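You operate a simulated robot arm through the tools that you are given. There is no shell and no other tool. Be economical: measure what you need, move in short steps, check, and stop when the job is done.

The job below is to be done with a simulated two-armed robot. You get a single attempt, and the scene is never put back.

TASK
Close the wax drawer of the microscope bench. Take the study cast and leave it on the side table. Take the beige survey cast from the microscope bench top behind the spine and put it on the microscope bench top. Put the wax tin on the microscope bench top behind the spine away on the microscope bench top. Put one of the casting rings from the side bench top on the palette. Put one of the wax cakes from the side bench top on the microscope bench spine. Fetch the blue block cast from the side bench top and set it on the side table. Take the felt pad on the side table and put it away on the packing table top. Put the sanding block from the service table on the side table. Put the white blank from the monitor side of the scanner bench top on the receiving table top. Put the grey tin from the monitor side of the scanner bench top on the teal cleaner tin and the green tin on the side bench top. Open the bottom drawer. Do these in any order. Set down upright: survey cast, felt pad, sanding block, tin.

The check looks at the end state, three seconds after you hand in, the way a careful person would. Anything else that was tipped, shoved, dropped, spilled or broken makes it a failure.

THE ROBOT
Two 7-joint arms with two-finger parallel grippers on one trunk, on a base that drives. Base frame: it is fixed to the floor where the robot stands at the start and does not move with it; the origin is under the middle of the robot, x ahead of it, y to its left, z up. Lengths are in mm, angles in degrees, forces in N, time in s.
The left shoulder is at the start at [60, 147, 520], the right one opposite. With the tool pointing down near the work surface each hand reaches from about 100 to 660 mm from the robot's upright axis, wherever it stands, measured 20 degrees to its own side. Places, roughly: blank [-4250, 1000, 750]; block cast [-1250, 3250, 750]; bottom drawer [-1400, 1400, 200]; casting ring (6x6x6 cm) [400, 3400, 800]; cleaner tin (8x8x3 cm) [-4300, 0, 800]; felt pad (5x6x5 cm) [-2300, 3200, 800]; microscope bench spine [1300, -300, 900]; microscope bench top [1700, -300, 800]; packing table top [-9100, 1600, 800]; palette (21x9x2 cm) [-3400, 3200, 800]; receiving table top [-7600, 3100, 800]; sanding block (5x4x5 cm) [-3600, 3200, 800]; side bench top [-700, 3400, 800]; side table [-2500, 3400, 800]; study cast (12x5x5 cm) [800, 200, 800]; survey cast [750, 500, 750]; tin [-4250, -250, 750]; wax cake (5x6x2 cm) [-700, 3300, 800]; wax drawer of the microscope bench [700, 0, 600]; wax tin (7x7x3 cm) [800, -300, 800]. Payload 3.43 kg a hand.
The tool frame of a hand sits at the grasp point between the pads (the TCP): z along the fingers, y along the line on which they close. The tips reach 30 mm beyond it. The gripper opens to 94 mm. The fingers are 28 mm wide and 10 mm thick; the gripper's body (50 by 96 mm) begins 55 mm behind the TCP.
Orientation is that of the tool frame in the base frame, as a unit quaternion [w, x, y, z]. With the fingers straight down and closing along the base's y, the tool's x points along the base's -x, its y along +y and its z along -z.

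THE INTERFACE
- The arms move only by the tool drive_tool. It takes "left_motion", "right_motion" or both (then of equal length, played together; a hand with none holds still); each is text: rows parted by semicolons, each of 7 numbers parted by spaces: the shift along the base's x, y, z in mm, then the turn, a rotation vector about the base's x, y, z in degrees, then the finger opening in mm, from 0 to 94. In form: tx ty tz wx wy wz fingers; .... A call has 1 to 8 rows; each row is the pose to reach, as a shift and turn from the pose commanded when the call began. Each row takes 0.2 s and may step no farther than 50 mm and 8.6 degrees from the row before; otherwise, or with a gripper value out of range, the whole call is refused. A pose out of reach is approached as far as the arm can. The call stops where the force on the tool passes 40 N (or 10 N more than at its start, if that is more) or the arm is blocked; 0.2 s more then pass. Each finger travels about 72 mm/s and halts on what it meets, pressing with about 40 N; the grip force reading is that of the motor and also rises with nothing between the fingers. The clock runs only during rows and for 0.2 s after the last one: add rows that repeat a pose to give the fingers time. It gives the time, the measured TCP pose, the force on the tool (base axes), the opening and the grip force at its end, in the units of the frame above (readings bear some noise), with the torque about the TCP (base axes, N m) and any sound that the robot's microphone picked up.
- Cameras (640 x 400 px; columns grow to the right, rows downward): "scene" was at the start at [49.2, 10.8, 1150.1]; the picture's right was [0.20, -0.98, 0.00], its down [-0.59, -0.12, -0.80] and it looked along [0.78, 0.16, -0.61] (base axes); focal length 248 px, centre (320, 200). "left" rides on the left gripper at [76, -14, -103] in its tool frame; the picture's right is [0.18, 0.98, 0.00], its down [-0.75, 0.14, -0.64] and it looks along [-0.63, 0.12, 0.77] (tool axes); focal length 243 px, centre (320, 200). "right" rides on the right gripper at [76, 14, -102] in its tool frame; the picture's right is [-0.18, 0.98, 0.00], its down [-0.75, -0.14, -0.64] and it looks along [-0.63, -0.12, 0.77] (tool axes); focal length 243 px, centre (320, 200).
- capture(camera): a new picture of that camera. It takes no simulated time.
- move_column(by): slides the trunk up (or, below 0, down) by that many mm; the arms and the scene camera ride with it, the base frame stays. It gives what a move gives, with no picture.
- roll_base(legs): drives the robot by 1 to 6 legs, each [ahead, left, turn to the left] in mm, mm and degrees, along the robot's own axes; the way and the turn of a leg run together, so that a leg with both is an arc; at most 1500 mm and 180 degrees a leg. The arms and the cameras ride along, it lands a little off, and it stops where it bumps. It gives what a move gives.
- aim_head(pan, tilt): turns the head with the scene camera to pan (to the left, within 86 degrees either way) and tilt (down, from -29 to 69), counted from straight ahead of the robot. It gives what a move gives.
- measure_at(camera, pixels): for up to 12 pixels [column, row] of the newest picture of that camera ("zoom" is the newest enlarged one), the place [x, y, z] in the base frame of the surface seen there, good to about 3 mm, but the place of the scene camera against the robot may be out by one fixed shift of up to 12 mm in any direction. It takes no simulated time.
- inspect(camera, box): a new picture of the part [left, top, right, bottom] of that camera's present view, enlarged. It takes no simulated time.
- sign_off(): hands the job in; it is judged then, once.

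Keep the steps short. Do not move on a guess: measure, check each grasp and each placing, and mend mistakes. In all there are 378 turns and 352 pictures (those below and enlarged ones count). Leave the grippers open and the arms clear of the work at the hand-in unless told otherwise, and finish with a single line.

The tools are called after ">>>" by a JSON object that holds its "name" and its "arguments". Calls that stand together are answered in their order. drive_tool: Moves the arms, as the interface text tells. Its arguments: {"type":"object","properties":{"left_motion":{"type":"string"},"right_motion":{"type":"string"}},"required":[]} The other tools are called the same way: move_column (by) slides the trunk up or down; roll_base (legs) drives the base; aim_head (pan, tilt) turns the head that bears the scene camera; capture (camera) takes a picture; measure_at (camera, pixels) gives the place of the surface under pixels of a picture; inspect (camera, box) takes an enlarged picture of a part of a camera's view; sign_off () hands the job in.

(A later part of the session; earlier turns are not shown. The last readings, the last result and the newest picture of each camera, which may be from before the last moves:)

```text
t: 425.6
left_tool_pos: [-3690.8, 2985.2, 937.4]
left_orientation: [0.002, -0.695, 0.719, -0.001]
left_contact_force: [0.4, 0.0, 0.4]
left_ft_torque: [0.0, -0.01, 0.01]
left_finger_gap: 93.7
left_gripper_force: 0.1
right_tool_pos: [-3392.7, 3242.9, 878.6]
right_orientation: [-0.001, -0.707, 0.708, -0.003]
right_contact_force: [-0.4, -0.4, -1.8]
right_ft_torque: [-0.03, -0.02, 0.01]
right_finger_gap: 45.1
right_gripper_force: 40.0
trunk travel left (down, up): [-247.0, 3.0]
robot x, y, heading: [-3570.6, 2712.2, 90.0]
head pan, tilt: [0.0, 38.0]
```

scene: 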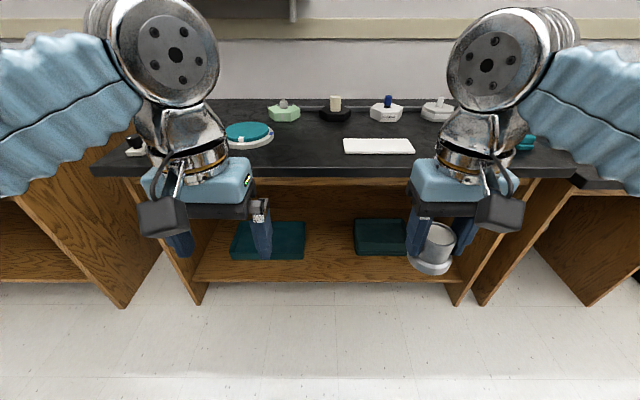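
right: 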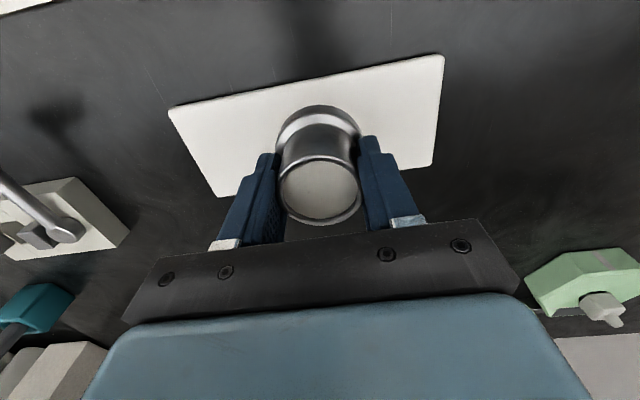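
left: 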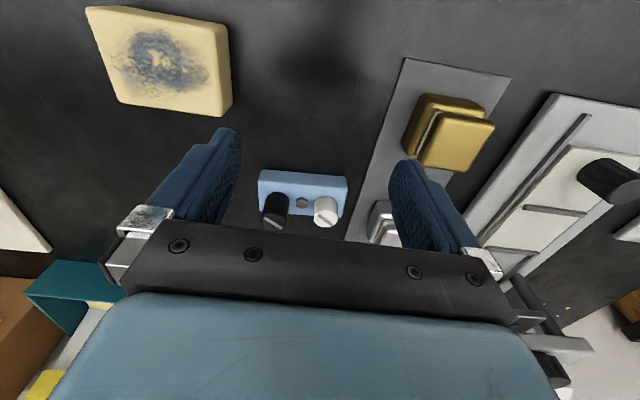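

>>> {"name": "drive_tool", "arguments": {"right_motion": "0 0 -1 0 0 0 20; 0 0 -2 0 0 0 20; 0 0 -3 0 0 0 20"}}

```text
t: 426.4
left_tool_pos: [-3690.6, 2983.9, 939.7]
left_orientation: [0.002, -0.695, 0.719, 0.0]
left_contact_force: [0.2, 0.1, 0.3]
left_ft_torque: [0.01, 0.0, 0.0]
left_finger_gap: 94.5
left_gripper_force: 0.1
right_tool_pos: [-3393.6, 3243.4, 877.8]
right_orientation: [0.0, -0.706, 0.708, 0.0]
right_contact_force: [2.3, 9.2, 29.0]
right_ft_torque: [-0.3, 0.14, -0.04]
right_finger_gap: 45.3
right_gripper_force: 39.7
trunk travel left (down, up): [-247.0, 3.0]
robot x, y, heading: [-3569.3, 2715.0, 89.9]
head pan, tilt: [0.0, 38.0]
```

Contact. Release and lift clear.

>>> {"name": "drive_tool", "arguments": {"right_motion": "0 0 2 0 0 0 30; 0 0 2 0 0 0 50; 0 0 2 0 0 0 70; 0 0 2 0 0 0 94; 0 0 2 0 0 0 94; 0 0 30 0 0 0 94; 0 0 65 0 0 0 94; 0 -40 70 0 0 0 94"}}

>>> {"name": "drive_tool", "arguments": {"right_motion": "0 -45 0 0 0 0 94; 0 -90 0 0 0 0 94; 0 -135 0 0 0 0 94; 0 -180 0 0 0 0 94"}}

>>> {"name": "capture", "arguments": {"camera": "scene"}}

```text
t: 428.2
left_tool_pos: [-3691.9, 2985.0, 937.8]
left_orientation: [0.003, -0.694, 0.72, 0.0]
left_contact_force: [-1.2, 0.2, 0.0]
left_ft_torque: [-0.04, -0.02, 0.01]
left_finger_gap: 93.9
left_gripper_force: 0.0
right_tool_pos: [-3393.9, 3202.7, 945.9]
right_orientation: [0.003, 0.707, -0.707, 0.004]
right_contact_force: [-0.4, -0.1, -0.4]
right_ft_torque: [-0.04, -0.02, -0.02]
right_finger_gap: 93.9
right_gripper_force: 0.0
right hand out of reach, approached as far as the arm can: row 7
trunk travel left (down, up): [-247.0, 3.0]
robot x, y, heading: [-3568.6, 2716.2, 89.6]
head pan, tilt: [0.0, 38.0]
```

```text
t: 429.2
left_tool_pos: [-3691.5, 2985.5, 937.6]
left_orientation: [0.002, -0.694, 0.72, -0.001]
left_contact_force: [-0.3, 0.3, 0.1]
left_ft_torque: [-0.01, 0.0, 0.04]
left_finger_gap: 93.9
left_gripper_force: 0.1
right_tool_pos: [-3396.3, 3024.0, 947.7]
right_orientation: [-0.002, -0.706, 0.708, -0.003]
right_contact_force: [0.4, 0.5, -0.2]
right_ft_torque: [-0.04, 0.01, -0.01]
right_finger_gap: 94.0
right_gripper_force: 0.0
trunk travel left (down, up): [-247.0, 3.0]
robot x, y, heading: [-3570.2, 2713.4, 89.8]
head pan, tilt: [0.0, 38.0]
```

```text
243 pictures are left
```

scene: 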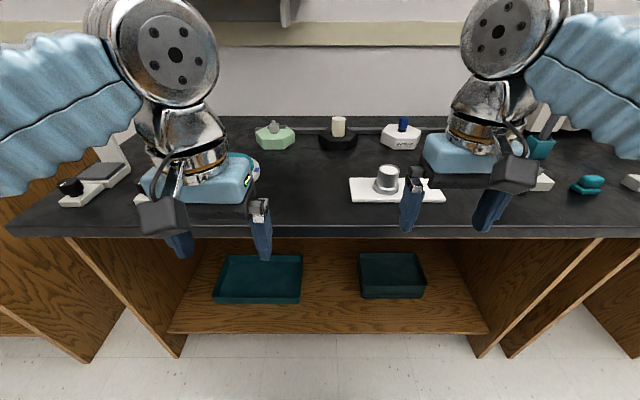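

Ring sits on the palette. Now the felt pad on the side table, with the right hand.

>>> {"name": "roll_base", "arguments": {"legs": [[-200, 0, 0], [0, -1100, 0], [240, 0, 0]]}}

>>> {"name": "aim_head", "arguments": {"pan": 0, "tilt": 45}}

>>> {"name": "capture", "arguments": {"camera": "scene"}}

>>> {"name": "capture", "arguments": {"camera": "right"}}

```text
t: 437.5
left_tool_pos: [-2563.8, 3024.3, 937.3]
left_orientation: [0.002, -0.694, 0.72, -0.001]
left_contact_force: [-0.6, 0.8, 0.1]
left_ft_torque: [0.0, 0.05, -0.03]
left_finger_gap: 93.9
left_gripper_force: 0.1
right_tool_pos: [-2267.5, 3062.9, 948.2]
right_orientation: [0.001, 0.707, -0.707, 0.003]
right_contact_force: [0.4, 0.3, -0.5]
right_ft_torque: [-0.04, 0.01, -0.01]
right_finger_gap: 93.9
right_gripper_force: 0.0
trunk travel left (down, up): [-247.0, 3.0]
robot x, y, heading: [-2441.9, 2750.5, 90.0]
head pan, tilt: [0.0, 38.0]
```

```text
t: 438.2
left_tool_pos: [-2565.2, 3024.5, 938.8]
left_orientation: [0.002, -0.694, 0.72, -0.001]
left_contact_force: [-0.3, -0.2, -0.2]
left_ft_torque: [-0.02, -0.01, 0.01]
left_finger_gap: 94.6
left_gripper_force: 0.1
right_tool_pos: [-2269.0, 3062.7, 947.8]
right_orientation: [-0.001, -0.706, 0.708, -0.003]
right_contact_force: [-0.2, 0.0, -0.6]
right_ft_torque: [0.01, 0.02, 0.01]
right_finger_gap: 94.2
right_gripper_force: 0.0
trunk travel left (down, up): [-247.0, 3.0]
robot x, y, heading: [-2438.5, 2749.6, 90.0]
head pan, tilt: [0.0, 45.0]
```

```text
242 pictures are left
```

scene: 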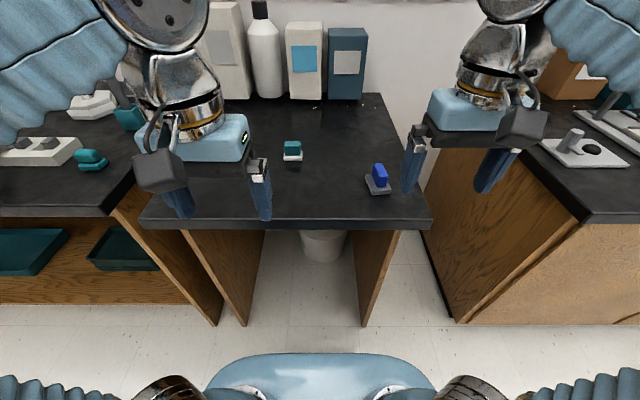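

```text
241 pictures are left
```

right: 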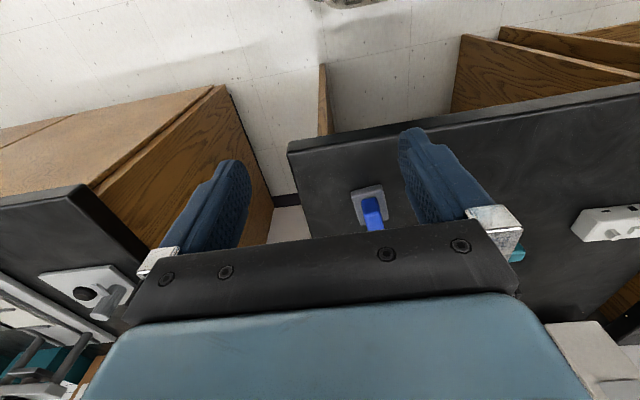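

>>> {"name": "drive_tool", "arguments": {"right_motion": "-20 40 -10 0 0 0 94; -45 80 -25 0 0 0 94; -50 110 -40 0 0 0 94"}}

>>> {"name": "capture", "arguments": {"camera": "right"}}

>>> {"name": "inspect", "arguments": {"camera": "right", "box": [250, 100, 410, 250]}}

```text
t: 439.0
left_tool_pos: [-2564.2, 3024.6, 938.0]
left_orientation: [0.003, -0.695, 0.719, 0.0]
left_contact_force: [-0.6, -0.8, 0.0]
left_ft_torque: [-0.01, 0.01, -0.02]
left_finger_gap: 93.8
left_gripper_force: 0.0
right_tool_pos: [-2318.3, 3172.8, 908.4]
right_orientation: [-0.002, -0.707, 0.708, -0.003]
right_contact_force: [0.0, 0.7, 0.4]
right_ft_torque: [0.02, -0.02, 0.01]
right_finger_gap: 94.0
right_gripper_force: 0.1
trunk travel left (down, up): [-247.0, 3.0]
robot x, y, heading: [-2439.0, 2752.7, 90.2]
head pan, tilt: [0.0, 45.0]
```

```text
240 pictures are left
```

right: 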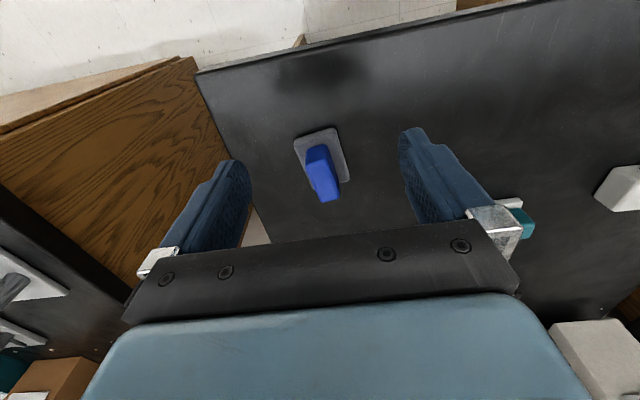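

```text
2.67 times, centred on (330, 175) of right
```

zoom: 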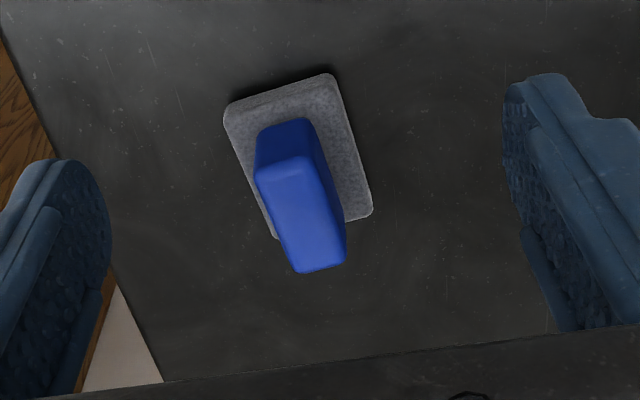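

>>> {"name": "measure_at", "arguments": {"camera": "zoom", "pixels": [[228, 110], [328, 80], [370, 212], [262, 175], [300, 165], [297, 265], [342, 255], [280, 220], [300, 200], [350, 180], [450, 250]]}}

```text
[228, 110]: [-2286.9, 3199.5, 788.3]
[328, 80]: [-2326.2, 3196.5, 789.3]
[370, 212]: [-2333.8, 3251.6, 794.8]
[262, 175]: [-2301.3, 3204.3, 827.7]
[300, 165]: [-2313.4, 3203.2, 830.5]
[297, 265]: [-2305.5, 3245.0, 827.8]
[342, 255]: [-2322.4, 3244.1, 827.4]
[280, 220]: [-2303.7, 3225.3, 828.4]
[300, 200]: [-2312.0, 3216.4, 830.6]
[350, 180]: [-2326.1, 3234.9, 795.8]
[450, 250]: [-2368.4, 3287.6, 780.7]
```

Grip the blue handle: centre (-2312,3225), top 829, yaw ≈ +6°. Descend and close.

>>> {"name": "drive_tool", "arguments": {"right_motion": "6 30 -10 0 0 6 94; 6 52 -30 0 0 6 94; 6 52 -60 0 0 6 94; 6 52 -76 0 0 6 94; 6 52 -76 0 0 6 60; 6 52 -76 0 0 6 30; 6 52 -76 0 0 6 5; 6 52 -76 0 0 6 5"}}

>>> {"name": "drive_tool", "arguments": {"right_motion": "0 0 0 0 0 0 5; 0 0 0 0 0 0 5"}}

>>> {"name": "capture", "arguments": {"camera": "right"}}

```text
t: 440.8
left_tool_pos: [-2565.0, 3024.2, 938.5]
left_orientation: [0.001, -0.695, 0.719, 0.0]
left_contact_force: [-0.4, 0.5, 0.3]
left_ft_torque: [0.01, -0.02, 0.03]
left_finger_gap: 94.1
left_gripper_force: 0.1
right_tool_pos: [-2310.6, 3224.8, 834.1]
right_orientation: [0.001, 0.743, -0.669, 0.002]
right_contact_force: [0.7, 2.2, 15.5]
right_ft_torque: [0.2, 0.09, 0.04]
right_finger_gap: 20.9
right_gripper_force: 39.8
trunk travel left (down, up): [-247.0, 3.0]
robot x, y, heading: [-2442.0, 2754.2, 90.0]
head pan, tilt: [0.0, 45.0]
```

```text
t: 441.4
left_tool_pos: [-2564.2, 3023.8, 938.7]
left_orientation: [0.002, -0.695, 0.719, 0.001]
left_contact_force: [0.1, -0.4, -0.4]
left_ft_torque: [0.01, -0.01, -0.02]
left_finger_gap: 94.1
left_gripper_force: 0.1
right_tool_pos: [-2311.6, 3225.6, 834.2]
right_orientation: [0.001, 0.743, -0.669, 0.002]
right_contact_force: [0.4, 5.2, 24.2]
right_ft_torque: [0.3, 0.09, 0.04]
right_finger_gap: 21.1
right_gripper_force: 39.8
trunk travel left (down, up): [-247.0, 3.0]
robot x, y, heading: [-2442.3, 2751.7, 89.7]
head pan, tilt: [0.0, 45.0]
```

```text
238 pictures are left
```

right: 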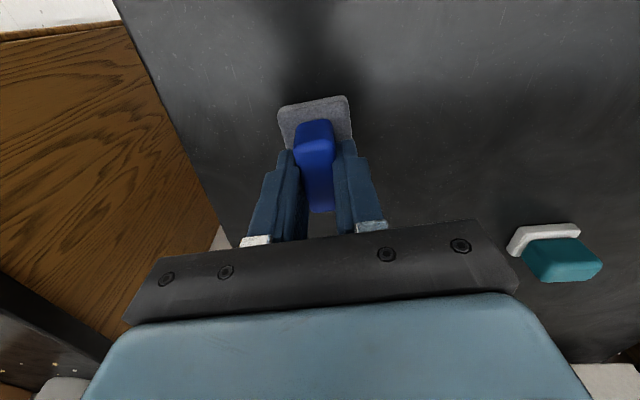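

Held on the handle. Lift and retract.

>>> {"name": "drive_tool", "arguments": {"right_motion": "0 0 30 0 0 0 5; 0 0 65 0 0 0 5; 0 0 95 0 0 0 5; 0 -45 105 0 0 0 5; 0 -90 105 0 0 0 5; 0 -135 105 0 0 0 5; 0 -180 105 0 0 0 5; 0 -200 105 0 0 0 5"}}

>>> {"name": "capture", "arguments": {"camera": "right"}}

>>> {"name": "roll_base", "arguments": {"legs": [[-450, 0, 0], [0, 0, 90]]}}

>>> {"name": "aim_head", "arguments": {"pan": 0, "tilt": 12}}

>>> {"name": "capture", "arguments": {"camera": "scene"}}

```text
t: 443.2
left_tool_pos: [-2564.3, 3024.4, 938.0]
left_orientation: [0.001, -0.695, 0.719, -0.001]
left_contact_force: [0.1, 0.6, -0.1]
left_ft_torque: [0.02, 0.02, -0.03]
left_finger_gap: 93.9
left_gripper_force: 0.1
right_tool_pos: [-2313.1, 3022.9, 937.0]
right_orientation: [0.002, 0.743, -0.669, 0.003]
right_contact_force: [0.5, -0.8, -0.6]
right_ft_torque: [0.0, 0.0, -0.02]
right_finger_gap: 21.1
right_gripper_force: 39.9
trunk travel left (down, up): [-247.0, 3.0]
robot x, y, heading: [-2442.7, 2753.0, 90.0]
head pan, tilt: [0.0, 45.0]
```

```text
237 pictures are left
```

right: 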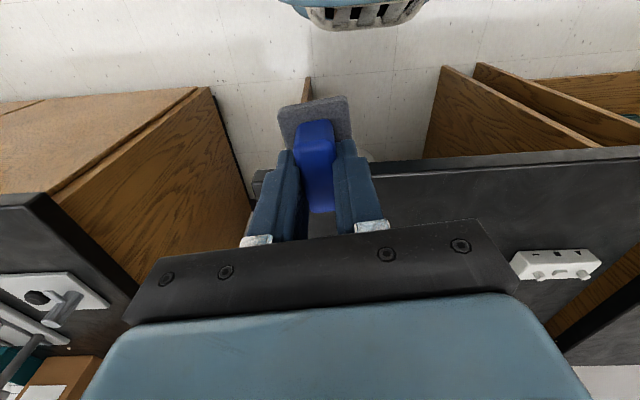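

```text
t: 449.7
left_tool_pos: [-2715.8, 2185.6, 937.6]
left_orientation: [-0.002, 1.0, -0.025, -0.001]
left_contact_force: [-0.9, 0.7, 0.0]
left_ft_torque: [0.03, 0.03, -0.02]
left_finger_gap: 94.0
left_gripper_force: 0.0
right_tool_pos: [-2713.4, 2436.1, 936.8]
right_orientation: [-0.001, 0.999, 0.045, 0.003]
right_contact_force: [0.4, -0.4, -0.5]
right_ft_torque: [-0.02, 0.0, 0.01]
right_finger_gap: 20.9
right_gripper_force: 40.4
trunk travel left (down, up): [-247.0, 3.0]
robot x, y, heading: [-2442.3, 2305.8, 179.2]
head pan, tilt: [0.0, 45.0]
```

```text
t: 450.6
left_tool_pos: [-2716.2, 2185.0, 938.0]
left_orientation: [-0.002, 1.0, -0.025, -0.001]
left_contact_force: [0.2, 1.1, -0.1]
left_ft_torque: [-0.02, -0.02, 0.02]
left_finger_gap: 94.0
left_gripper_force: 0.1
right_tool_pos: [-2711.7, 2436.4, 937.2]
right_orientation: [-0.001, 0.999, 0.046, 0.003]
right_contact_force: [-0.4, 0.0, -1.0]
right_ft_torque: [0.0, -0.01, -0.02]
right_finger_gap: 20.8
right_gripper_force: 39.5
trunk travel left (down, up): [-247.0, 3.0]
robot x, y, heading: [-2443.7, 2304.0, 179.2]
head pan, tilt: [0.0, 12.0]
```

```text
236 pictures are left
```

scene: 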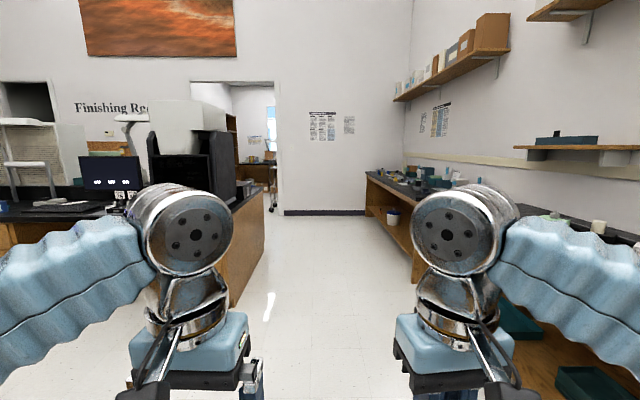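

>>> {"name": "measure_at", "arguments": {"camera": "scene", "pixels": [[264, 200], [240, 280], [125, 172], [60, 205], [300, 213], [370, 210], [260, 165], [278, 215], [235, 190], [10, 215], [412, 280]]}}

>>> {"name": "inspect", "arguments": {"camera": "scene", "box": [0, 80, 300, 260]}}

```text
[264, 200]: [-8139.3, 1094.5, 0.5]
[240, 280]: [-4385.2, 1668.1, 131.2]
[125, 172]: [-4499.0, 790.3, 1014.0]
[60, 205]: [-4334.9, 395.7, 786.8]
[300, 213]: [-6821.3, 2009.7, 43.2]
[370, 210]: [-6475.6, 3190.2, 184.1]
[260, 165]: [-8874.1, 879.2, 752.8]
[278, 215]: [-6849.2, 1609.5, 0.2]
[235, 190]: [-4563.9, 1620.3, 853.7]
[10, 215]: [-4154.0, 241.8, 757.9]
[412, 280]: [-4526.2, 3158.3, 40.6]
```

```text
2.13 times, centred on (150, 170) of scene
```

zoom: 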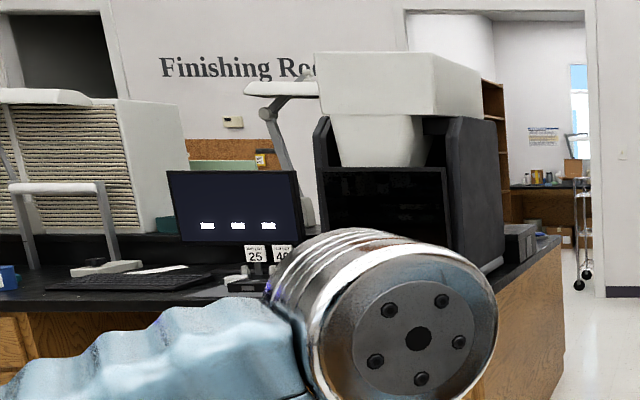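

Scanner bench's monitor faces this aisle (its edge x≈-4100). Drive there and look for the blank.

>>> {"name": "roll_base", "arguments": {"legs": [[1000, 0, 0.8], [0, 1250, 0]]}}

>>> {"name": "aim_head", "arguments": {"pan": 0, "tilt": 32}}

>>> {"name": "capture", "arguments": {"camera": "scene"}}

>>> {"name": "inspect", "arguments": {"camera": "scene", "box": [180, 60, 460, 220]}}

```text
t: 461.7
left_tool_pos: [-3723.4, 954.3, 938.3]
left_orientation: [-0.002, 1.0, -0.018, -0.001]
left_contact_force: [0.5, -0.5, 0.7]
left_ft_torque: [-0.03, 0.0, -0.02]
left_finger_gap: 94.1
left_gripper_force: 0.0
right_tool_pos: [-3722.5, 1205.0, 937.5]
right_orientation: [-0.001, 0.999, 0.051, 0.004]
right_contact_force: [0.1, 0.4, -1.2]
right_ft_torque: [-0.01, -0.03, 0.01]
right_finger_gap: 21.0
right_gripper_force: 39.7
trunk travel left (down, up): [-247.0, 3.0]
robot x, y, heading: [-3454.7, 1076.3, 179.7]
head pan, tilt: [0.0, 12.0]
```

```text
t: 462.5
left_tool_pos: [-3723.5, 954.6, 937.3]
left_orientation: [-0.002, 1.0, -0.018, -0.001]
left_contact_force: [0.4, -0.5, 0.1]
left_ft_torque: [0.0, 0.0, 0.03]
left_finger_gap: 94.0
left_gripper_force: 0.0
right_tool_pos: [-3722.1, 1205.4, 936.8]
right_orientation: [-0.001, 0.999, 0.051, 0.003]
right_contact_force: [0.4, -0.6, 0.0]
right_ft_torque: [-0.01, -0.01, 0.01]
right_finger_gap: 20.8
right_gripper_force: 40.0
trunk travel left (down, up): [-247.0, 3.0]
robot x, y, heading: [-3449.6, 1076.8, 179.7]
head pan, tilt: [0.0, 32.0]
```

```text
234 pictures are left
```

scene: 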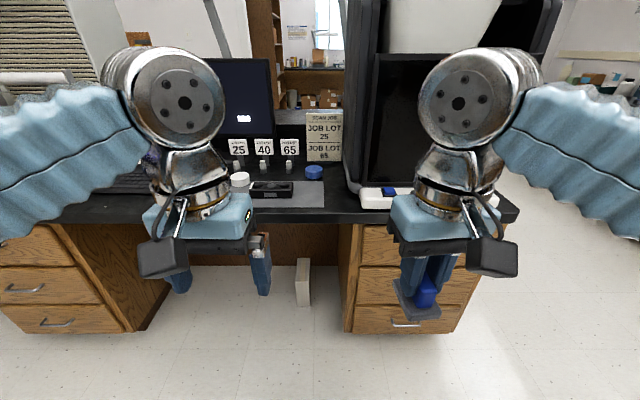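

```text
2.29 times, centred on (320, 140) of scene
```

zoom: 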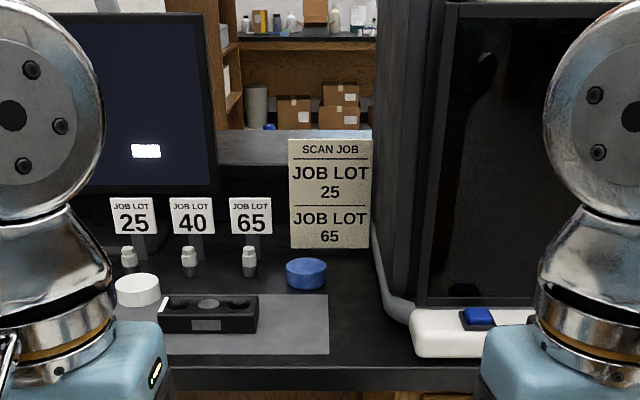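

White and blue disc blanks. Measure both.

>>> {"name": "measure_at", "arguments": {"camera": "zoom", "pixels": [[137, 282], [137, 298], [117, 285], [158, 285], [306, 265], [306, 280], [210, 300], [340, 340], [150, 340], [130, 265], [210, 325]]}}

```text
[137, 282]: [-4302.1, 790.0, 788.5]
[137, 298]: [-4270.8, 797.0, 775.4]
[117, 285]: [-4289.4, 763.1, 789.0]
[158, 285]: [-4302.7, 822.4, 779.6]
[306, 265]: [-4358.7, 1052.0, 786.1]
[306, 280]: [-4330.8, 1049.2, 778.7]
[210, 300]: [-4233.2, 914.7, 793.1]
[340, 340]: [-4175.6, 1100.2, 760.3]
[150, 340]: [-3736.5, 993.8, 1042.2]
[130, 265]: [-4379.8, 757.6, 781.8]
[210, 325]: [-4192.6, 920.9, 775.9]
```

White blank ≈(-4300,795). Drive closer and hover the left hand.

>>> {"name": "roll_base", "arguments": {"legs": [[0, 130, 0.3], [340, 0, 0]]}}

>>> {"name": "aim_head", "arguments": {"pan": 5, "tilt": 42}}

>>> {"name": "capture", "arguments": {"camera": "scene"}}

>>> {"name": "capture", "arguments": {"camera": "left"}}

```text
t: 465.6
left_tool_pos: [-4054.2, 821.2, 938.1]
left_orientation: [-0.001, 1.0, -0.017, -0.001]
left_contact_force: [0.3, -0.9, -0.5]
left_ft_torque: [0.02, -0.04, 0.04]
left_finger_gap: 93.8
left_gripper_force: 0.0
right_tool_pos: [-4055.3, 1074.1, 936.7]
right_orientation: [-0.001, 0.999, 0.053, 0.003]
right_contact_force: [0.2, 0.5, -0.7]
right_ft_torque: [0.0, 0.01, -0.05]
right_finger_gap: 21.2
right_gripper_force: 40.0
trunk travel left (down, up): [-247.0, 3.0]
robot x, y, heading: [-3782.0, 946.1, 180.1]
head pan, tilt: [0.0, 32.0]
```

```text
t: 466.3
left_tool_pos: [-4056.5, 822.3, 937.9]
left_orientation: [-0.002, 1.0, -0.017, -0.001]
left_contact_force: [0.5, 0.8, -0.4]
left_ft_torque: [0.01, -0.01, -0.01]
left_finger_gap: 93.9
left_gripper_force: 0.1
right_tool_pos: [-4056.1, 1074.2, 937.0]
right_orientation: [-0.001, 0.999, 0.053, 0.003]
right_contact_force: [0.7, -0.1, -0.6]
right_ft_torque: [0.02, 0.01, 0.0]
right_finger_gap: 21.0
right_gripper_force: 39.3
trunk travel left (down, up): [-247.0, 3.0]
robot x, y, heading: [-3784.2, 944.2, 180.0]
head pan, tilt: [5.0, 42.0]
```

```text
232 pictures are left
```

scene: 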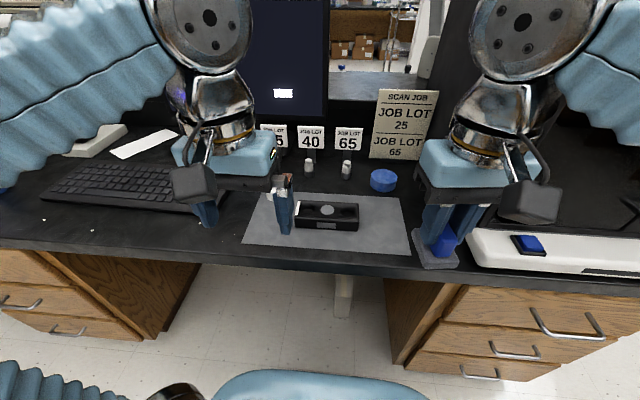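

```text
231 pictures are left
```

left: 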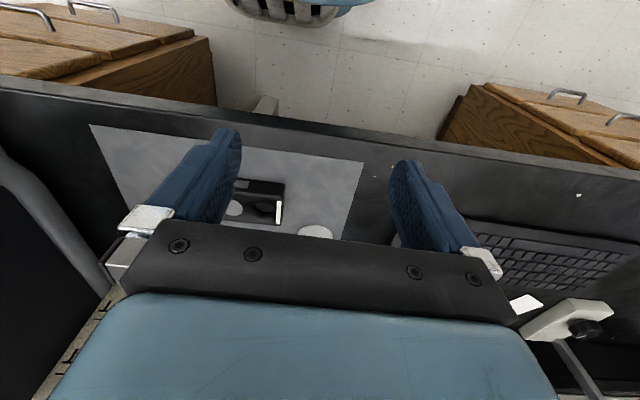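

>>> {"name": "drive_tool", "arguments": {"left_motion": "-45 -10 0 0 0 0 94; -90 -20 -5 0 0 0 94; -135 -25 -10 0 0 0 94; -180 -25 -20 0 0 0 94; -200 -25 -30 0 0 0 94"}}

>>> {"name": "capture", "arguments": {"camera": "left"}}

```text
t: 467.5
left_tool_pos: [-4254.6, 796.7, 909.6]
left_orientation: [-0.001, 1.0, -0.018, 0.0]
left_contact_force: [0.6, -0.3, 0.2]
left_ft_torque: [-0.01, 0.04, -0.02]
left_finger_gap: 93.8
left_gripper_force: 0.1
right_tool_pos: [-4055.6, 1074.1, 937.3]
right_orientation: [-0.001, 0.999, 0.053, 0.003]
right_contact_force: [0.2, 0.3, 0.0]
right_ft_torque: [0.01, 0.01, 0.02]
right_finger_gap: 20.9
right_gripper_force: 40.5
trunk travel left (down, up): [-247.0, 3.0]
robot x, y, heading: [-3783.1, 947.0, 180.2]
head pan, tilt: [5.0, 42.0]
```

```text
230 pictures are left
```

left: 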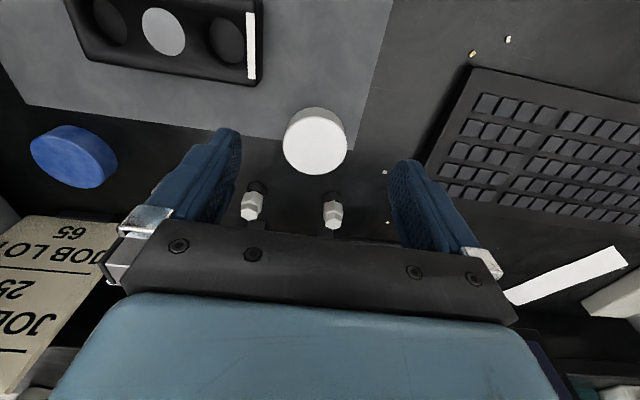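

>>> {"name": "measure_at", "arguments": {"camera": "left", "pixels": [[315, 145], [285, 145], [346, 145], [315, 115], [315, 172], [300, 108], [333, 210], [250, 205], [255, 185], [440, 140], [365, 160]]}}

```text
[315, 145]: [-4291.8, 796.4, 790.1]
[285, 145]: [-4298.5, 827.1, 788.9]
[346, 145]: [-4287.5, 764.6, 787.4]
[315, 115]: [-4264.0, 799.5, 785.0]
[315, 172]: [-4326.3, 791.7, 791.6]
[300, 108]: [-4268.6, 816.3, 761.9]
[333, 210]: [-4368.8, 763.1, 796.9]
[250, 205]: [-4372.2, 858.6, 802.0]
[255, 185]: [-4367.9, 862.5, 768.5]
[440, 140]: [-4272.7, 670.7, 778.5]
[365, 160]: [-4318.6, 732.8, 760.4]
```

>>> {"name": "drive_tool", "arguments": {"left_motion": "-40 -1 -20 0 0 0 94; -40 -1 -60 0 0 0 94; -40 -1 -100 0 0 0 94; -40 -1 -113 0 0 0 94; -40 -1 -113 0 0 0 70; -40 -1 -113 0 0 0 40; -40 -1 -113 0 0 0 35; -40 -1 -113 0 0 0 35"}}

>>> {"name": "drive_tool", "arguments": {"left_motion": "0 0 30 0 0 0 35; 0 0 70 0 0 0 35; 0 0 110 0 0 0 35; 45 5 120 0 0 0 35; 90 10 130 0 0 0 35; 135 10 135 0 0 0 35; 180 10 140 0 0 0 35; 225 10 140 0 0 0 35"}}

>>> {"name": "capture", "arguments": {"camera": "left"}}

```text
t: 469.3
left_tool_pos: [-4296.8, 796.9, 795.4]
left_orientation: [-0.002, 1.0, -0.017, -0.002]
left_contact_force: [0.5, -0.7, 0.7]
left_ft_torque: [0.02, 0.0, 0.0]
left_finger_gap: 64.4
left_gripper_force: 39.9
right_tool_pos: [-4056.0, 1073.4, 936.4]
right_orientation: [-0.001, 0.999, 0.052, 0.003]
right_contact_force: [-0.1, 0.1, 0.0]
right_ft_torque: [-0.01, -0.03, 0.01]
right_finger_gap: 21.0
right_gripper_force: 40.3
trunk travel left (down, up): [-247.0, 3.0]
robot x, y, heading: [-3784.8, 947.0, 179.7]
head pan, tilt: [5.0, 42.0]
```

```text
t: 471.1
left_tool_pos: [-4071.4, 805.9, 934.0]
left_orientation: [0.0, 1.0, -0.016, 0.0]
left_contact_force: [0.2, 0.6, -3.5]
left_ft_torque: [-0.03, -0.04, 0.02]
left_finger_gap: 64.5
left_gripper_force: 39.6
right_tool_pos: [-4055.6, 1073.8, 936.8]
right_orientation: [-0.001, 0.999, 0.052, 0.004]
right_contact_force: [-0.8, 0.9, -0.5]
right_ft_torque: [0.01, -0.01, 0.03]
right_finger_gap: 21.3
right_gripper_force: 39.7
trunk travel left (down, up): [-247.0, 3.0]
robot x, y, heading: [-3781.8, 945.6, 179.9]
head pan, tilt: [5.0, 42.0]
```

```text
229 pictures are left
```

left: 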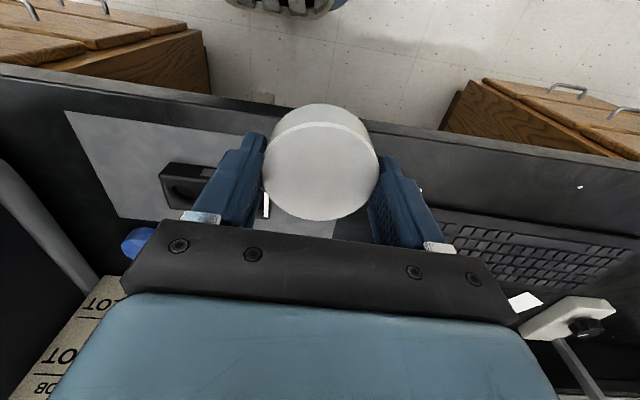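

Blank held. Head west: back out, roll to y≈2250, then ahead; look at the doorway.

>>> {"name": "roll_base", "arguments": {"legs": [[-330, 0, 0], [0, -1300, 0], [1300, 0, 0]]}}

>>> {"name": "aim_head", "arguments": {"pan": 10, "tilt": 12}}

>>> {"name": "capture", "arguments": {"camera": "scene"}}

```text
t: 485.7
left_tool_pos: [-5026.3, 2162.5, 933.5]
left_orientation: [-0.001, 1.0, -0.028, -0.001]
left_contact_force: [-0.1, 1.0, -2.3]
left_ft_torque: [0.05, 0.0, -0.02]
left_finger_gap: 64.5
left_gripper_force: 40.0
right_tool_pos: [-5004.2, 2429.9, 938.4]
right_orientation: [-0.001, 0.999, 0.04, 0.003]
right_contact_force: [-0.7, -0.3, -0.7]
right_ft_torque: [0.0, 0.03, -0.01]
right_finger_gap: 21.2
right_gripper_force: 40.3
trunk travel left (down, up): [-247.0, 3.0]
robot x, y, heading: [-4732.3, 2296.8, 178.5]
head pan, tilt: [5.0, 42.0]
```

```text
t: 486.6
left_tool_pos: [-5027.1, 2163.4, 933.4]
left_orientation: [-0.002, 1.0, -0.028, -0.001]
left_contact_force: [-0.4, 0.6, -1.9]
left_ft_torque: [0.02, 0.02, -0.01]
left_finger_gap: 64.5
left_gripper_force: 40.5
right_tool_pos: [-5003.3, 2431.4, 937.4]
right_orientation: [-0.002, 0.999, 0.04, 0.003]
right_contact_force: [0.1, -0.1, -0.6]
right_ft_torque: [-0.04, 0.0, 0.03]
right_finger_gap: 21.3
right_gripper_force: 40.6
trunk travel left (down, up): [-247.0, 3.0]
robot x, y, heading: [-4735.4, 2296.7, 178.6]
head pan, tilt: [10.0, 12.0]
```

```text
228 pictures are left
```

scene: 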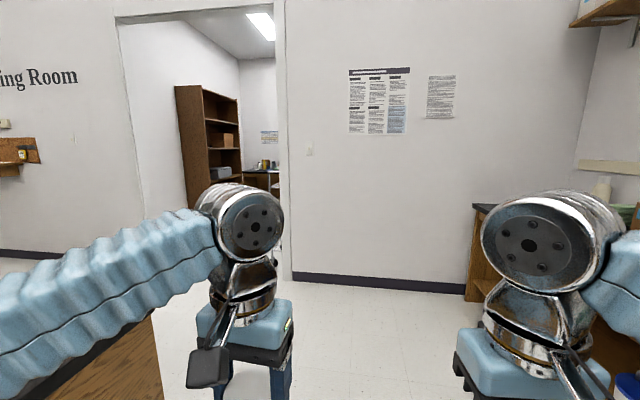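

>>> {"name": "measure_at", "arguments": {"camera": "scene", "pixels": [[118, 60], [140, 180], [288, 150], [288, 265], [190, 150], [260, 185], [60, 200], [460, 290], [60, 245]]}}

```text
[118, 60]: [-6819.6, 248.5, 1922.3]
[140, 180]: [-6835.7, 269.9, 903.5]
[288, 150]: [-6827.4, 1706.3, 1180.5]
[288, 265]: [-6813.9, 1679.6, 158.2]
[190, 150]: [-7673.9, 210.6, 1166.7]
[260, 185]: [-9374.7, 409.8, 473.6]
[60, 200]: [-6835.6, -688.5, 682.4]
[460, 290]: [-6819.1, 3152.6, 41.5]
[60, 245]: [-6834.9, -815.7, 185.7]
```

The opening is y 260–1690 at x≈-6820. Go through its middle.

>>> {"name": "roll_base", "arguments": {"legs": [[1200, 0, 1.4], [0, 1300, 0]]}}

>>> {"name": "aim_head", "arguments": {"pan": 0, "tilt": 15}}

>>> {"name": "capture", "arguments": {"camera": "scene"}}

```text
t: 498.8
left_tool_pos: [-6205.0, 869.2, 932.8]
left_orientation: [-0.002, 1.0, -0.013, -0.001]
left_contact_force: [0.1, 0.5, -1.6]
left_ft_torque: [0.02, -0.01, 0.01]
left_finger_gap: 64.3
left_gripper_force: 40.4
right_tool_pos: [-6191.7, 1138.5, 937.6]
right_orientation: [-0.001, 0.998, 0.057, 0.003]
right_contact_force: [-0.2, 0.9, -1.0]
right_ft_torque: [0.01, 0.0, 0.01]
right_finger_gap: 21.3
right_gripper_force: 40.4
trunk travel left (down, up): [-247.0, 3.0]
robot x, y, heading: [-5913.3, 1012.8, -179.6]
head pan, tilt: [10.0, 12.0]
```

```text
t: 499.5
left_tool_pos: [-6205.1, 868.7, 933.1]
left_orientation: [-0.001, 1.0, -0.013, -0.001]
left_contact_force: [-0.4, -0.1, -3.2]
left_ft_torque: [-0.02, -0.03, -0.03]
left_finger_gap: 64.5
left_gripper_force: 39.8
right_tool_pos: [-6191.7, 1138.8, 938.2]
right_orientation: [-0.001, 0.998, 0.057, 0.003]
right_contact_force: [-0.4, 0.6, -0.2]
right_ft_torque: [0.0, 0.04, -0.01]
right_finger_gap: 21.2
right_gripper_force: 40.1
trunk travel left (down, up): [-247.0, 3.0]
robot x, y, heading: [-5914.0, 1009.1, -179.5]
head pan, tilt: [0.0, 15.0]
```

```text
227 pictures are left
```

scene: 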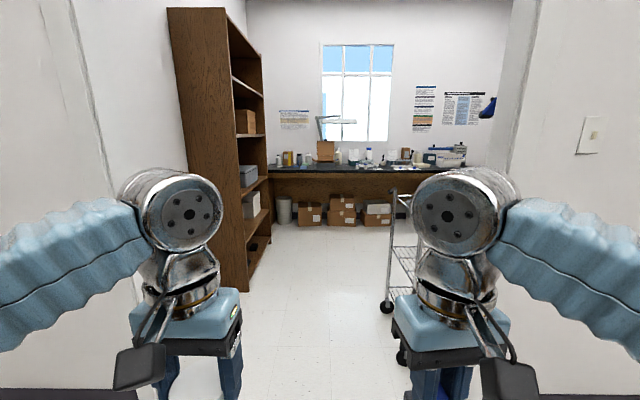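

>>> {"name": "measure_at", "arguments": {"camera": "scene", "pixels": [[388, 270], [385, 305], [400, 350], [245, 285], [262, 230], [330, 172], [400, 172], [280, 172], [340, 225], [390, 195]]}}

>>> {"name": "inspect", "arguments": {"camera": "scene", "box": [250, 100, 510, 250]}}

```text
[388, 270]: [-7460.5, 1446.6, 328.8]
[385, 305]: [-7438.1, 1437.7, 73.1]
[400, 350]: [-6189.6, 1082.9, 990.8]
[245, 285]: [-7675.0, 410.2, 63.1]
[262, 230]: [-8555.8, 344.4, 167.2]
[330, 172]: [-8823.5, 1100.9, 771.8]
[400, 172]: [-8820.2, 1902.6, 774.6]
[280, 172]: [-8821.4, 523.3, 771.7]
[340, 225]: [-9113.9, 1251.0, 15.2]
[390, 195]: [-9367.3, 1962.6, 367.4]
```

```text
2.46 times, centred on (380, 175) of scene
```

zoom: 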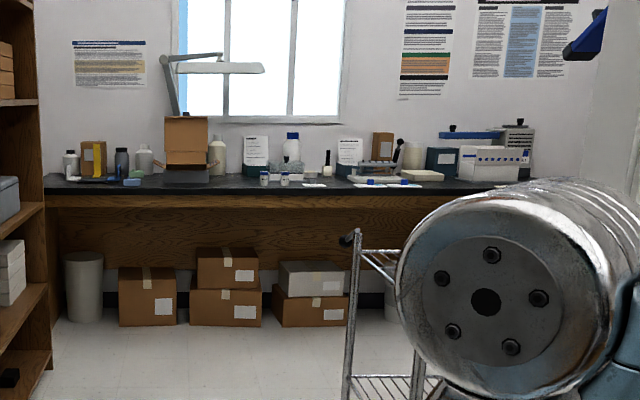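

>>> {"name": "roll_base", "arguments": {"legs": [[1000, 85, -0.4], [1250, 0, 0]]}}

>>> {"name": "aim_head", "arguments": {"pan": 0, "tilt": 32}}

>>> {"name": "capture", "arguments": {"camera": "scene"}}

```text
t: 510.7
left_tool_pos: [-8487.9, 775.8, 932.9]
left_orientation: [-0.001, 1.0, -0.019, -0.001]
left_contact_force: [-0.1, 0.1, -1.6]
left_ft_torque: [-0.01, 0.03, 0.0]
left_finger_gap: 64.3
left_gripper_force: 40.2
right_tool_pos: [-8470.6, 1042.2, 937.6]
right_orientation: [-0.001, 0.999, 0.05, 0.004]
right_contact_force: [-0.2, -1.3, -0.8]
right_ft_torque: [-0.02, 0.04, 0.03]
right_finger_gap: 21.2
right_gripper_force: 40.8
trunk travel left (down, up): [-247.0, 3.0]
robot x, y, heading: [-8200.3, 910.8, 179.7]
head pan, tilt: [0.0, 15.0]
```

```text
t: 511.5
left_tool_pos: [-8487.4, 774.9, 934.4]
left_orientation: [-0.002, 1.0, -0.02, 0.0]
left_contact_force: [0.0, 0.1, -2.3]
left_ft_torque: [0.03, 0.0, 0.0]
left_finger_gap: 64.5
left_gripper_force: 39.9
right_tool_pos: [-8470.7, 1043.1, 938.2]
right_orientation: [-0.001, 0.999, 0.05, 0.003]
right_contact_force: [-1.0, 0.8, -0.4]
right_ft_torque: [0.01, -0.02, -0.03]
right_finger_gap: 21.2
right_gripper_force: 39.8
trunk travel left (down, up): [-247.0, 3.0]
robot x, y, heading: [-8199.1, 912.9, 179.6]
head pan, tilt: [0.0, 32.0]
```

```text
225 pictures are left
```

scene: 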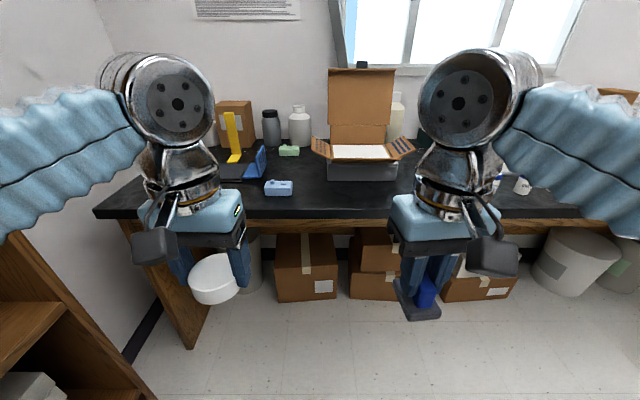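

>>> {"name": "measure_at", "arguments": {"camera": "scene", "pixels": [[340, 200], [340, 218], [390, 200], [330, 178], [395, 178], [410, 190], [280, 188], [300, 205]]}}

>>> {"name": "inspect", "arguments": {"camera": "scene", "box": [220, 100, 420, 230]}}

```text
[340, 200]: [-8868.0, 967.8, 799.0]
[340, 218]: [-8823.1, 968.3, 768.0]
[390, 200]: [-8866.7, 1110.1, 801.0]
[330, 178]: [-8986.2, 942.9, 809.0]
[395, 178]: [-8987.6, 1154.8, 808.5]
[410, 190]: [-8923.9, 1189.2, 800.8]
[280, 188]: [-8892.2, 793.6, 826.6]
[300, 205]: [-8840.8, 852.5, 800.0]
```

```text
3.08 times, centred on (320, 165) of scene
```

zoom: 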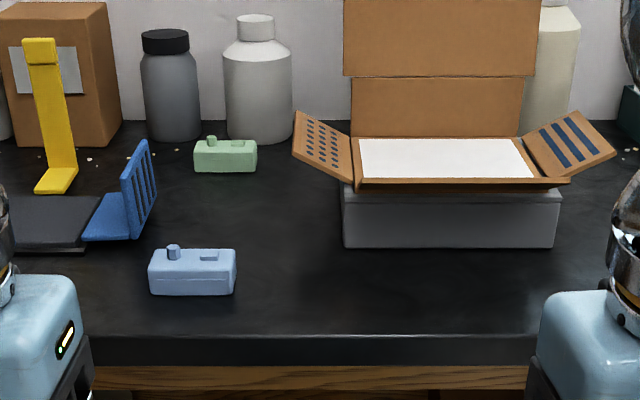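

Free strip right of the box at about (-8915,1215), table z≈800. Drive closer.

>>> {"name": "roll_base", "arguments": {"legs": [[0, -150, 0], [220, 0, 0]]}}

>>> {"name": "aim_head", "arguments": {"pan": -5, "tilt": 42}}

>>> {"name": "capture", "arguments": {"camera": "scene"}}

>>> {"name": "capture", "arguments": {"camera": "right"}}

```text
t: 514.2
left_tool_pos: [-8705.0, 923.8, 933.4]
left_orientation: [-0.002, 1.0, -0.019, -0.001]
left_contact_force: [-0.1, 0.2, -2.5]
left_ft_torque: [0.02, 0.0, 0.01]
left_finger_gap: 64.4
left_gripper_force: 39.7
right_tool_pos: [-8687.6, 1189.9, 936.9]
right_orientation: [-0.001, 0.999, 0.051, 0.004]
right_contact_force: [0.8, 0.1, -1.3]
right_ft_torque: [0.0, 0.0, -0.02]
right_finger_gap: 21.2
right_gripper_force: 39.9
trunk travel left (down, up): [-247.0, 3.0]
robot x, y, heading: [-8414.0, 1063.2, 180.0]
head pan, tilt: [0.0, 32.0]
```

```text
t: 514.9
left_tool_pos: [-8704.5, 923.3, 933.5]
left_orientation: [-0.001, 1.0, -0.019, 0.0]
left_contact_force: [0.2, 0.0, -2.1]
left_ft_torque: [0.02, 0.02, 0.02]
left_finger_gap: 64.5
left_gripper_force: 40.0
right_tool_pos: [-8687.2, 1190.7, 936.9]
right_orientation: [-0.001, 0.999, 0.05, 0.004]
right_contact_force: [-0.1, -0.1, -0.4]
right_ft_torque: [0.01, 0.01, -0.04]
right_finger_gap: 21.1
right_gripper_force: 39.7
trunk travel left (down, up): [-247.0, 3.0]
robot x, y, heading: [-8417.6, 1059.8, 179.6]
head pan, tilt: [-5.0, 42.0]
```

```text
223 pictures are left
```

scene: 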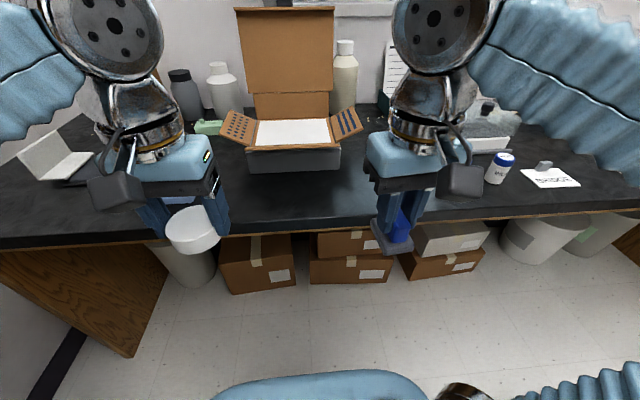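

```text
222 pictures are left
```

right: 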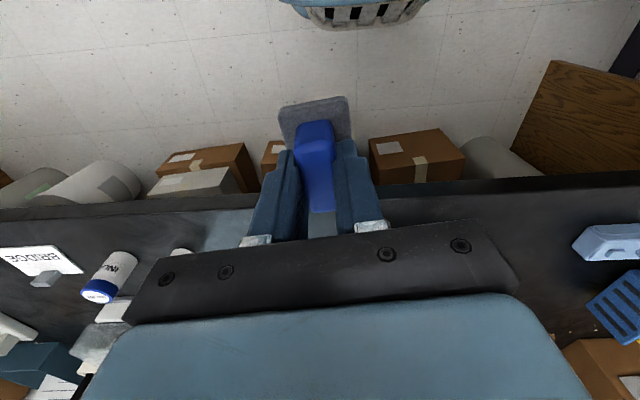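

>>> {"name": "measure_at", "arguments": {"camera": "right", "pixels": [[108, 265], [180, 250], [210, 225], [420, 210], [230, 215]]}}

>>> {"name": "measure_at", "arguments": {"camera": "scene", "pixels": [[440, 190], [360, 195], [350, 170], [495, 180], [355, 120]]}}

```text
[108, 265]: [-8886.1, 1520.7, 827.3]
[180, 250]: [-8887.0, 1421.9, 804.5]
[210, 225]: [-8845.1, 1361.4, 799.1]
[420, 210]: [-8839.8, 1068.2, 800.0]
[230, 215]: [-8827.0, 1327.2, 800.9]
```

```text
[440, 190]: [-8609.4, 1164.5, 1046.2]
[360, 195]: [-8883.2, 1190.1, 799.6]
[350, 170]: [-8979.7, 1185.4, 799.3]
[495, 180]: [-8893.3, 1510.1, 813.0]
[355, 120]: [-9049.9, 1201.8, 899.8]
```

>>> {"name": "drive_tool", "arguments": {"right_motion": "-45 10 0 0 0 0 5; -90 20 -5 0 0 0 5; -135 30 -15 0 0 0 5; -180 38 -35 0 0 0 5; -222 38 -60 0 0 0 5; -222 38 -75 0 0 0 5; -222 38 -80 0 0 0 5"}}

>>> {"name": "capture", "arguments": {"camera": "right"}}

```text
t: 516.5
left_tool_pos: [-8703.6, 923.5, 934.2]
left_orientation: [-0.002, 1.0, -0.019, -0.002]
left_contact_force: [0.4, 0.6, -2.2]
left_ft_torque: [0.01, -0.01, -0.02]
left_finger_gap: 64.5
left_gripper_force: 40.0
right_tool_pos: [-8911.1, 1229.4, 857.4]
right_orientation: [-0.001, 0.999, 0.052, 0.003]
right_contact_force: [0.6, 0.6, -1.4]
right_ft_torque: [0.01, 0.0, -0.01]
right_finger_gap: 21.1
right_gripper_force: 40.7
trunk travel left (down, up): [-247.0, 3.0]
robot x, y, heading: [-8416.1, 1060.3, 180.1]
head pan, tilt: [-5.0, 42.0]
```

```text
221 pictures are left
```

right: 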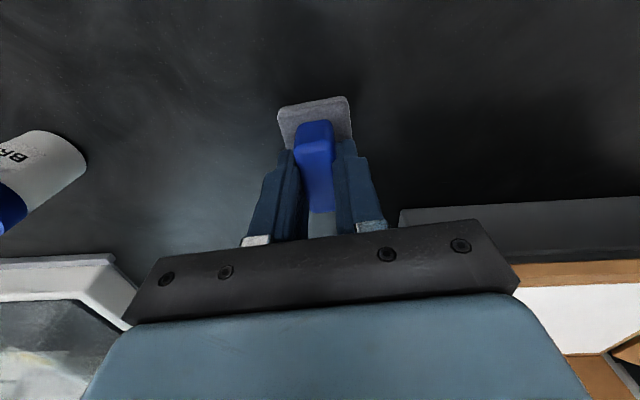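

>>> {"name": "drive_tool", "arguments": {"right_motion": "0 0 -2 0 0 0 5; 0 0 -3 0 0 0 5; 0 0 -4 0 0 0 5; 0 0 -5 0 0 0 5; 0 0 -5 0 0 0 5"}}

```text
t: 517.8
left_tool_pos: [-8705.2, 922.7, 933.1]
left_orientation: [-0.001, 1.0, -0.017, -0.001]
left_contact_force: [-0.5, 0.3, -1.6]
left_ft_torque: [0.01, -0.01, 0.02]
left_finger_gap: 64.3
left_gripper_force: 40.3
right_tool_pos: [-8909.6, 1230.7, 854.8]
right_orientation: [-0.001, 0.999, 0.052, -0.002]
right_contact_force: [2.0, 0.9, 13.3]
right_ft_torque: [0.06, -0.47, 0.01]
right_finger_gap: 21.1
right_gripper_force: 40.4
trunk travel left (down, up): [-247.0, 3.0]
robot x, y, heading: [-8417.8, 1061.8, 180.0]
head pan, tilt: [-5.0, 42.0]
stopped in row 5 (right hand): the force on the tool passed its limit at 41 N (the readings are from after the stop); the commanded pose is now the measured one
```

Firmly down. Release and lift.

>>> {"name": "drive_tool", "arguments": {"right_motion": "0 0 0 0 0 0 25; 0 0 0 0 0 0 50; 0 0 0 0 0 0 70; 0 0 0 0 0 0 70; 0 0 30 0 0 0 70; 0 0 70 0 0 0 80; 40 0 80 0 0 0 94; 85 0 85 0 0 0 94"}}

>>> {"name": "drive_tool", "arguments": {"right_motion": "45 0 0 0 0 -2 94; 90 0 0 0 0 -4 94; 130 0 0 0 0 -6 94"}}

>>> {"name": "capture", "arguments": {"camera": "scene"}}

```text
t: 519.6
left_tool_pos: [-8704.7, 921.4, 933.9]
left_orientation: [-0.002, 1.0, -0.017, 0.0]
left_contact_force: [0.2, -0.3, -1.2]
left_ft_torque: [0.01, -0.03, 0.01]
left_finger_gap: 64.2
left_gripper_force: 39.8
right_tool_pos: [-8826.0, 1228.5, 937.6]
right_orientation: [-0.001, 0.999, 0.052, 0.001]
right_contact_force: [-1.2, -1.0, 0.2]
right_ft_torque: [-0.01, -0.04, -0.02]
right_finger_gap: 94.0
right_gripper_force: 0.0
trunk travel left (down, up): [-247.0, 3.0]
robot x, y, heading: [-8414.3, 1062.2, 179.9]
head pan, tilt: [-5.0, 42.0]
```

```text
t: 520.4
left_tool_pos: [-8704.8, 922.8, 933.1]
left_orientation: [-0.003, 1.0, -0.018, -0.001]
left_contact_force: [-0.2, -0.5, -2.2]
left_ft_torque: [0.02, -0.02, 0.03]
left_finger_gap: 64.3
left_gripper_force: 40.0
right_tool_pos: [-8694.9, 1228.7, 937.0]
right_orientation: [-0.001, 1.0, -0.001, 0.0]
right_contact_force: [-0.2, 0.1, -0.3]
right_ft_torque: [-0.01, 0.01, 0.0]
right_finger_gap: 94.2
right_gripper_force: 0.1
trunk travel left (down, up): [-247.0, 3.0]
robot x, y, heading: [-8413.7, 1065.2, 180.1]
head pan, tilt: [-5.0, 42.0]
```

```text
220 pictures are left
```

scene: 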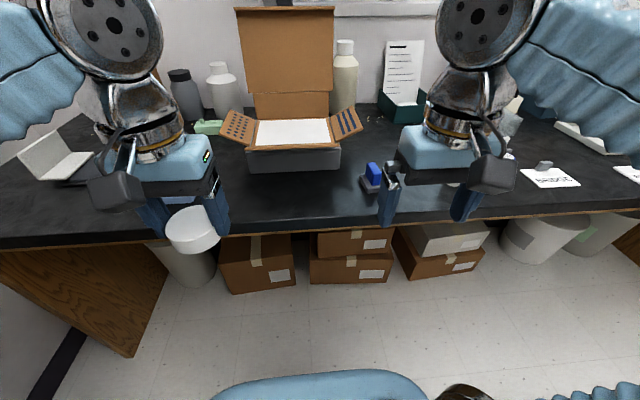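

Felt pad placed. Now look for the receiving table toward +y.

>>> {"name": "roll_base", "arguments": {"legs": [[-350, 0, 0], [0, 0, -90]]}}

>>> {"name": "aim_head", "arguments": {"pan": 0, "tilt": 18}}

>>> {"name": "capture", "arguments": {"camera": "scene"}}

```text
t: 526.5
left_tool_pos: [-8207.3, 1349.4, 932.5]
left_orientation: [0.002, -0.698, 0.716, -0.001]
left_contact_force: [-0.1, 0.6, -2.2]
left_ft_torque: [0.01, -0.01, 0.0]
left_finger_gap: 64.4
left_gripper_force: 39.9
right_tool_pos: [-7901.4, 1342.4, 937.2]
right_orientation: [-0.001, 0.71, -0.704, 0.001]
right_contact_force: [0.7, -0.4, -0.4]
right_ft_torque: [0.01, 0.0, -0.01]
right_finger_gap: 93.7
right_gripper_force: 0.1
trunk travel left (down, up): [-247.0, 3.0]
robot x, y, heading: [-8065.2, 1061.5, 90.4]
head pan, tilt: [-5.0, 42.0]
```

```text
t: 527.4
left_tool_pos: [-8207.7, 1348.7, 933.2]
left_orientation: [0.002, -0.698, 0.716, -0.001]
left_contact_force: [0.3, -0.4, -2.8]
left_ft_torque: [0.02, 0.05, -0.02]
left_finger_gap: 64.4
left_gripper_force: 39.6
right_tool_pos: [-7902.4, 1342.0, 935.7]
right_orientation: [0.001, 0.71, -0.704, 0.001]
right_contact_force: [0.2, 0.2, -0.2]
right_ft_torque: [-0.02, 0.01, -0.02]
right_finger_gap: 94.1
right_gripper_force: 0.0
trunk travel left (down, up): [-247.0, 3.0]
robot x, y, heading: [-8069.8, 1064.3, 90.5]
head pan, tilt: [0.0, 18.0]
```

```text
219 pictures are left
```

scene: 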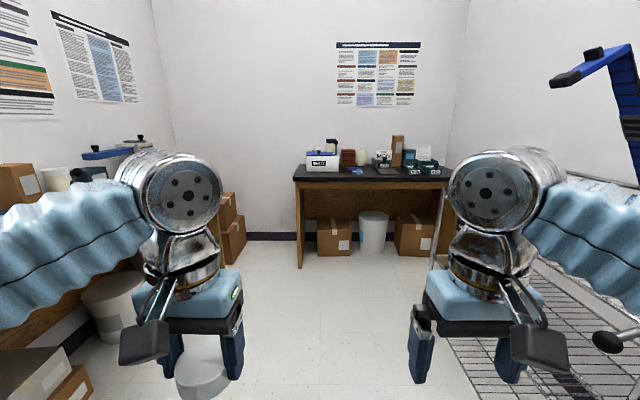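

>>> {"name": "measure_at", "arguments": {"camera": "scene", "pixels": [[297, 178], [445, 180], [370, 176], [300, 260], [430, 255], [500, 300], [605, 345], [460, 275], [240, 225], [340, 170]]}}

>>> {"name": "inspect", "arguments": {"camera": "scene", "box": [270, 110, 470, 220]}}

```text
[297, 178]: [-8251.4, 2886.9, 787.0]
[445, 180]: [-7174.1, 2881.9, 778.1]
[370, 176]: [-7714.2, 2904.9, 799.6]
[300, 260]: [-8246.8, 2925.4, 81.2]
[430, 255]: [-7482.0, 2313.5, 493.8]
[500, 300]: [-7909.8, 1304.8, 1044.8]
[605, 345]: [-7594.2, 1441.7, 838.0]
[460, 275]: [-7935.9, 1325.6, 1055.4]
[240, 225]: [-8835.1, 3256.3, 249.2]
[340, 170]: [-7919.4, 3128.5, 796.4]
```

```text
3.20 times, centred on (370, 165) of scene
```

zoom: 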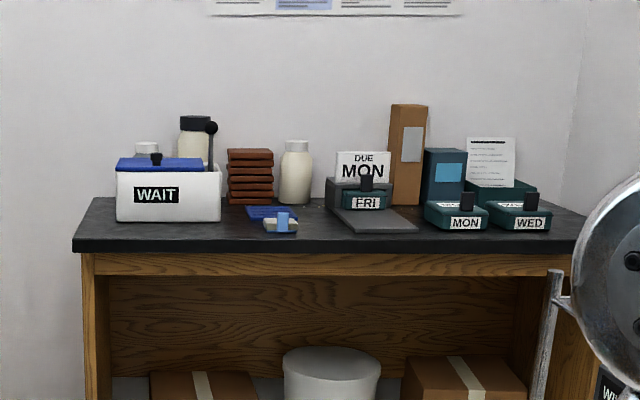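

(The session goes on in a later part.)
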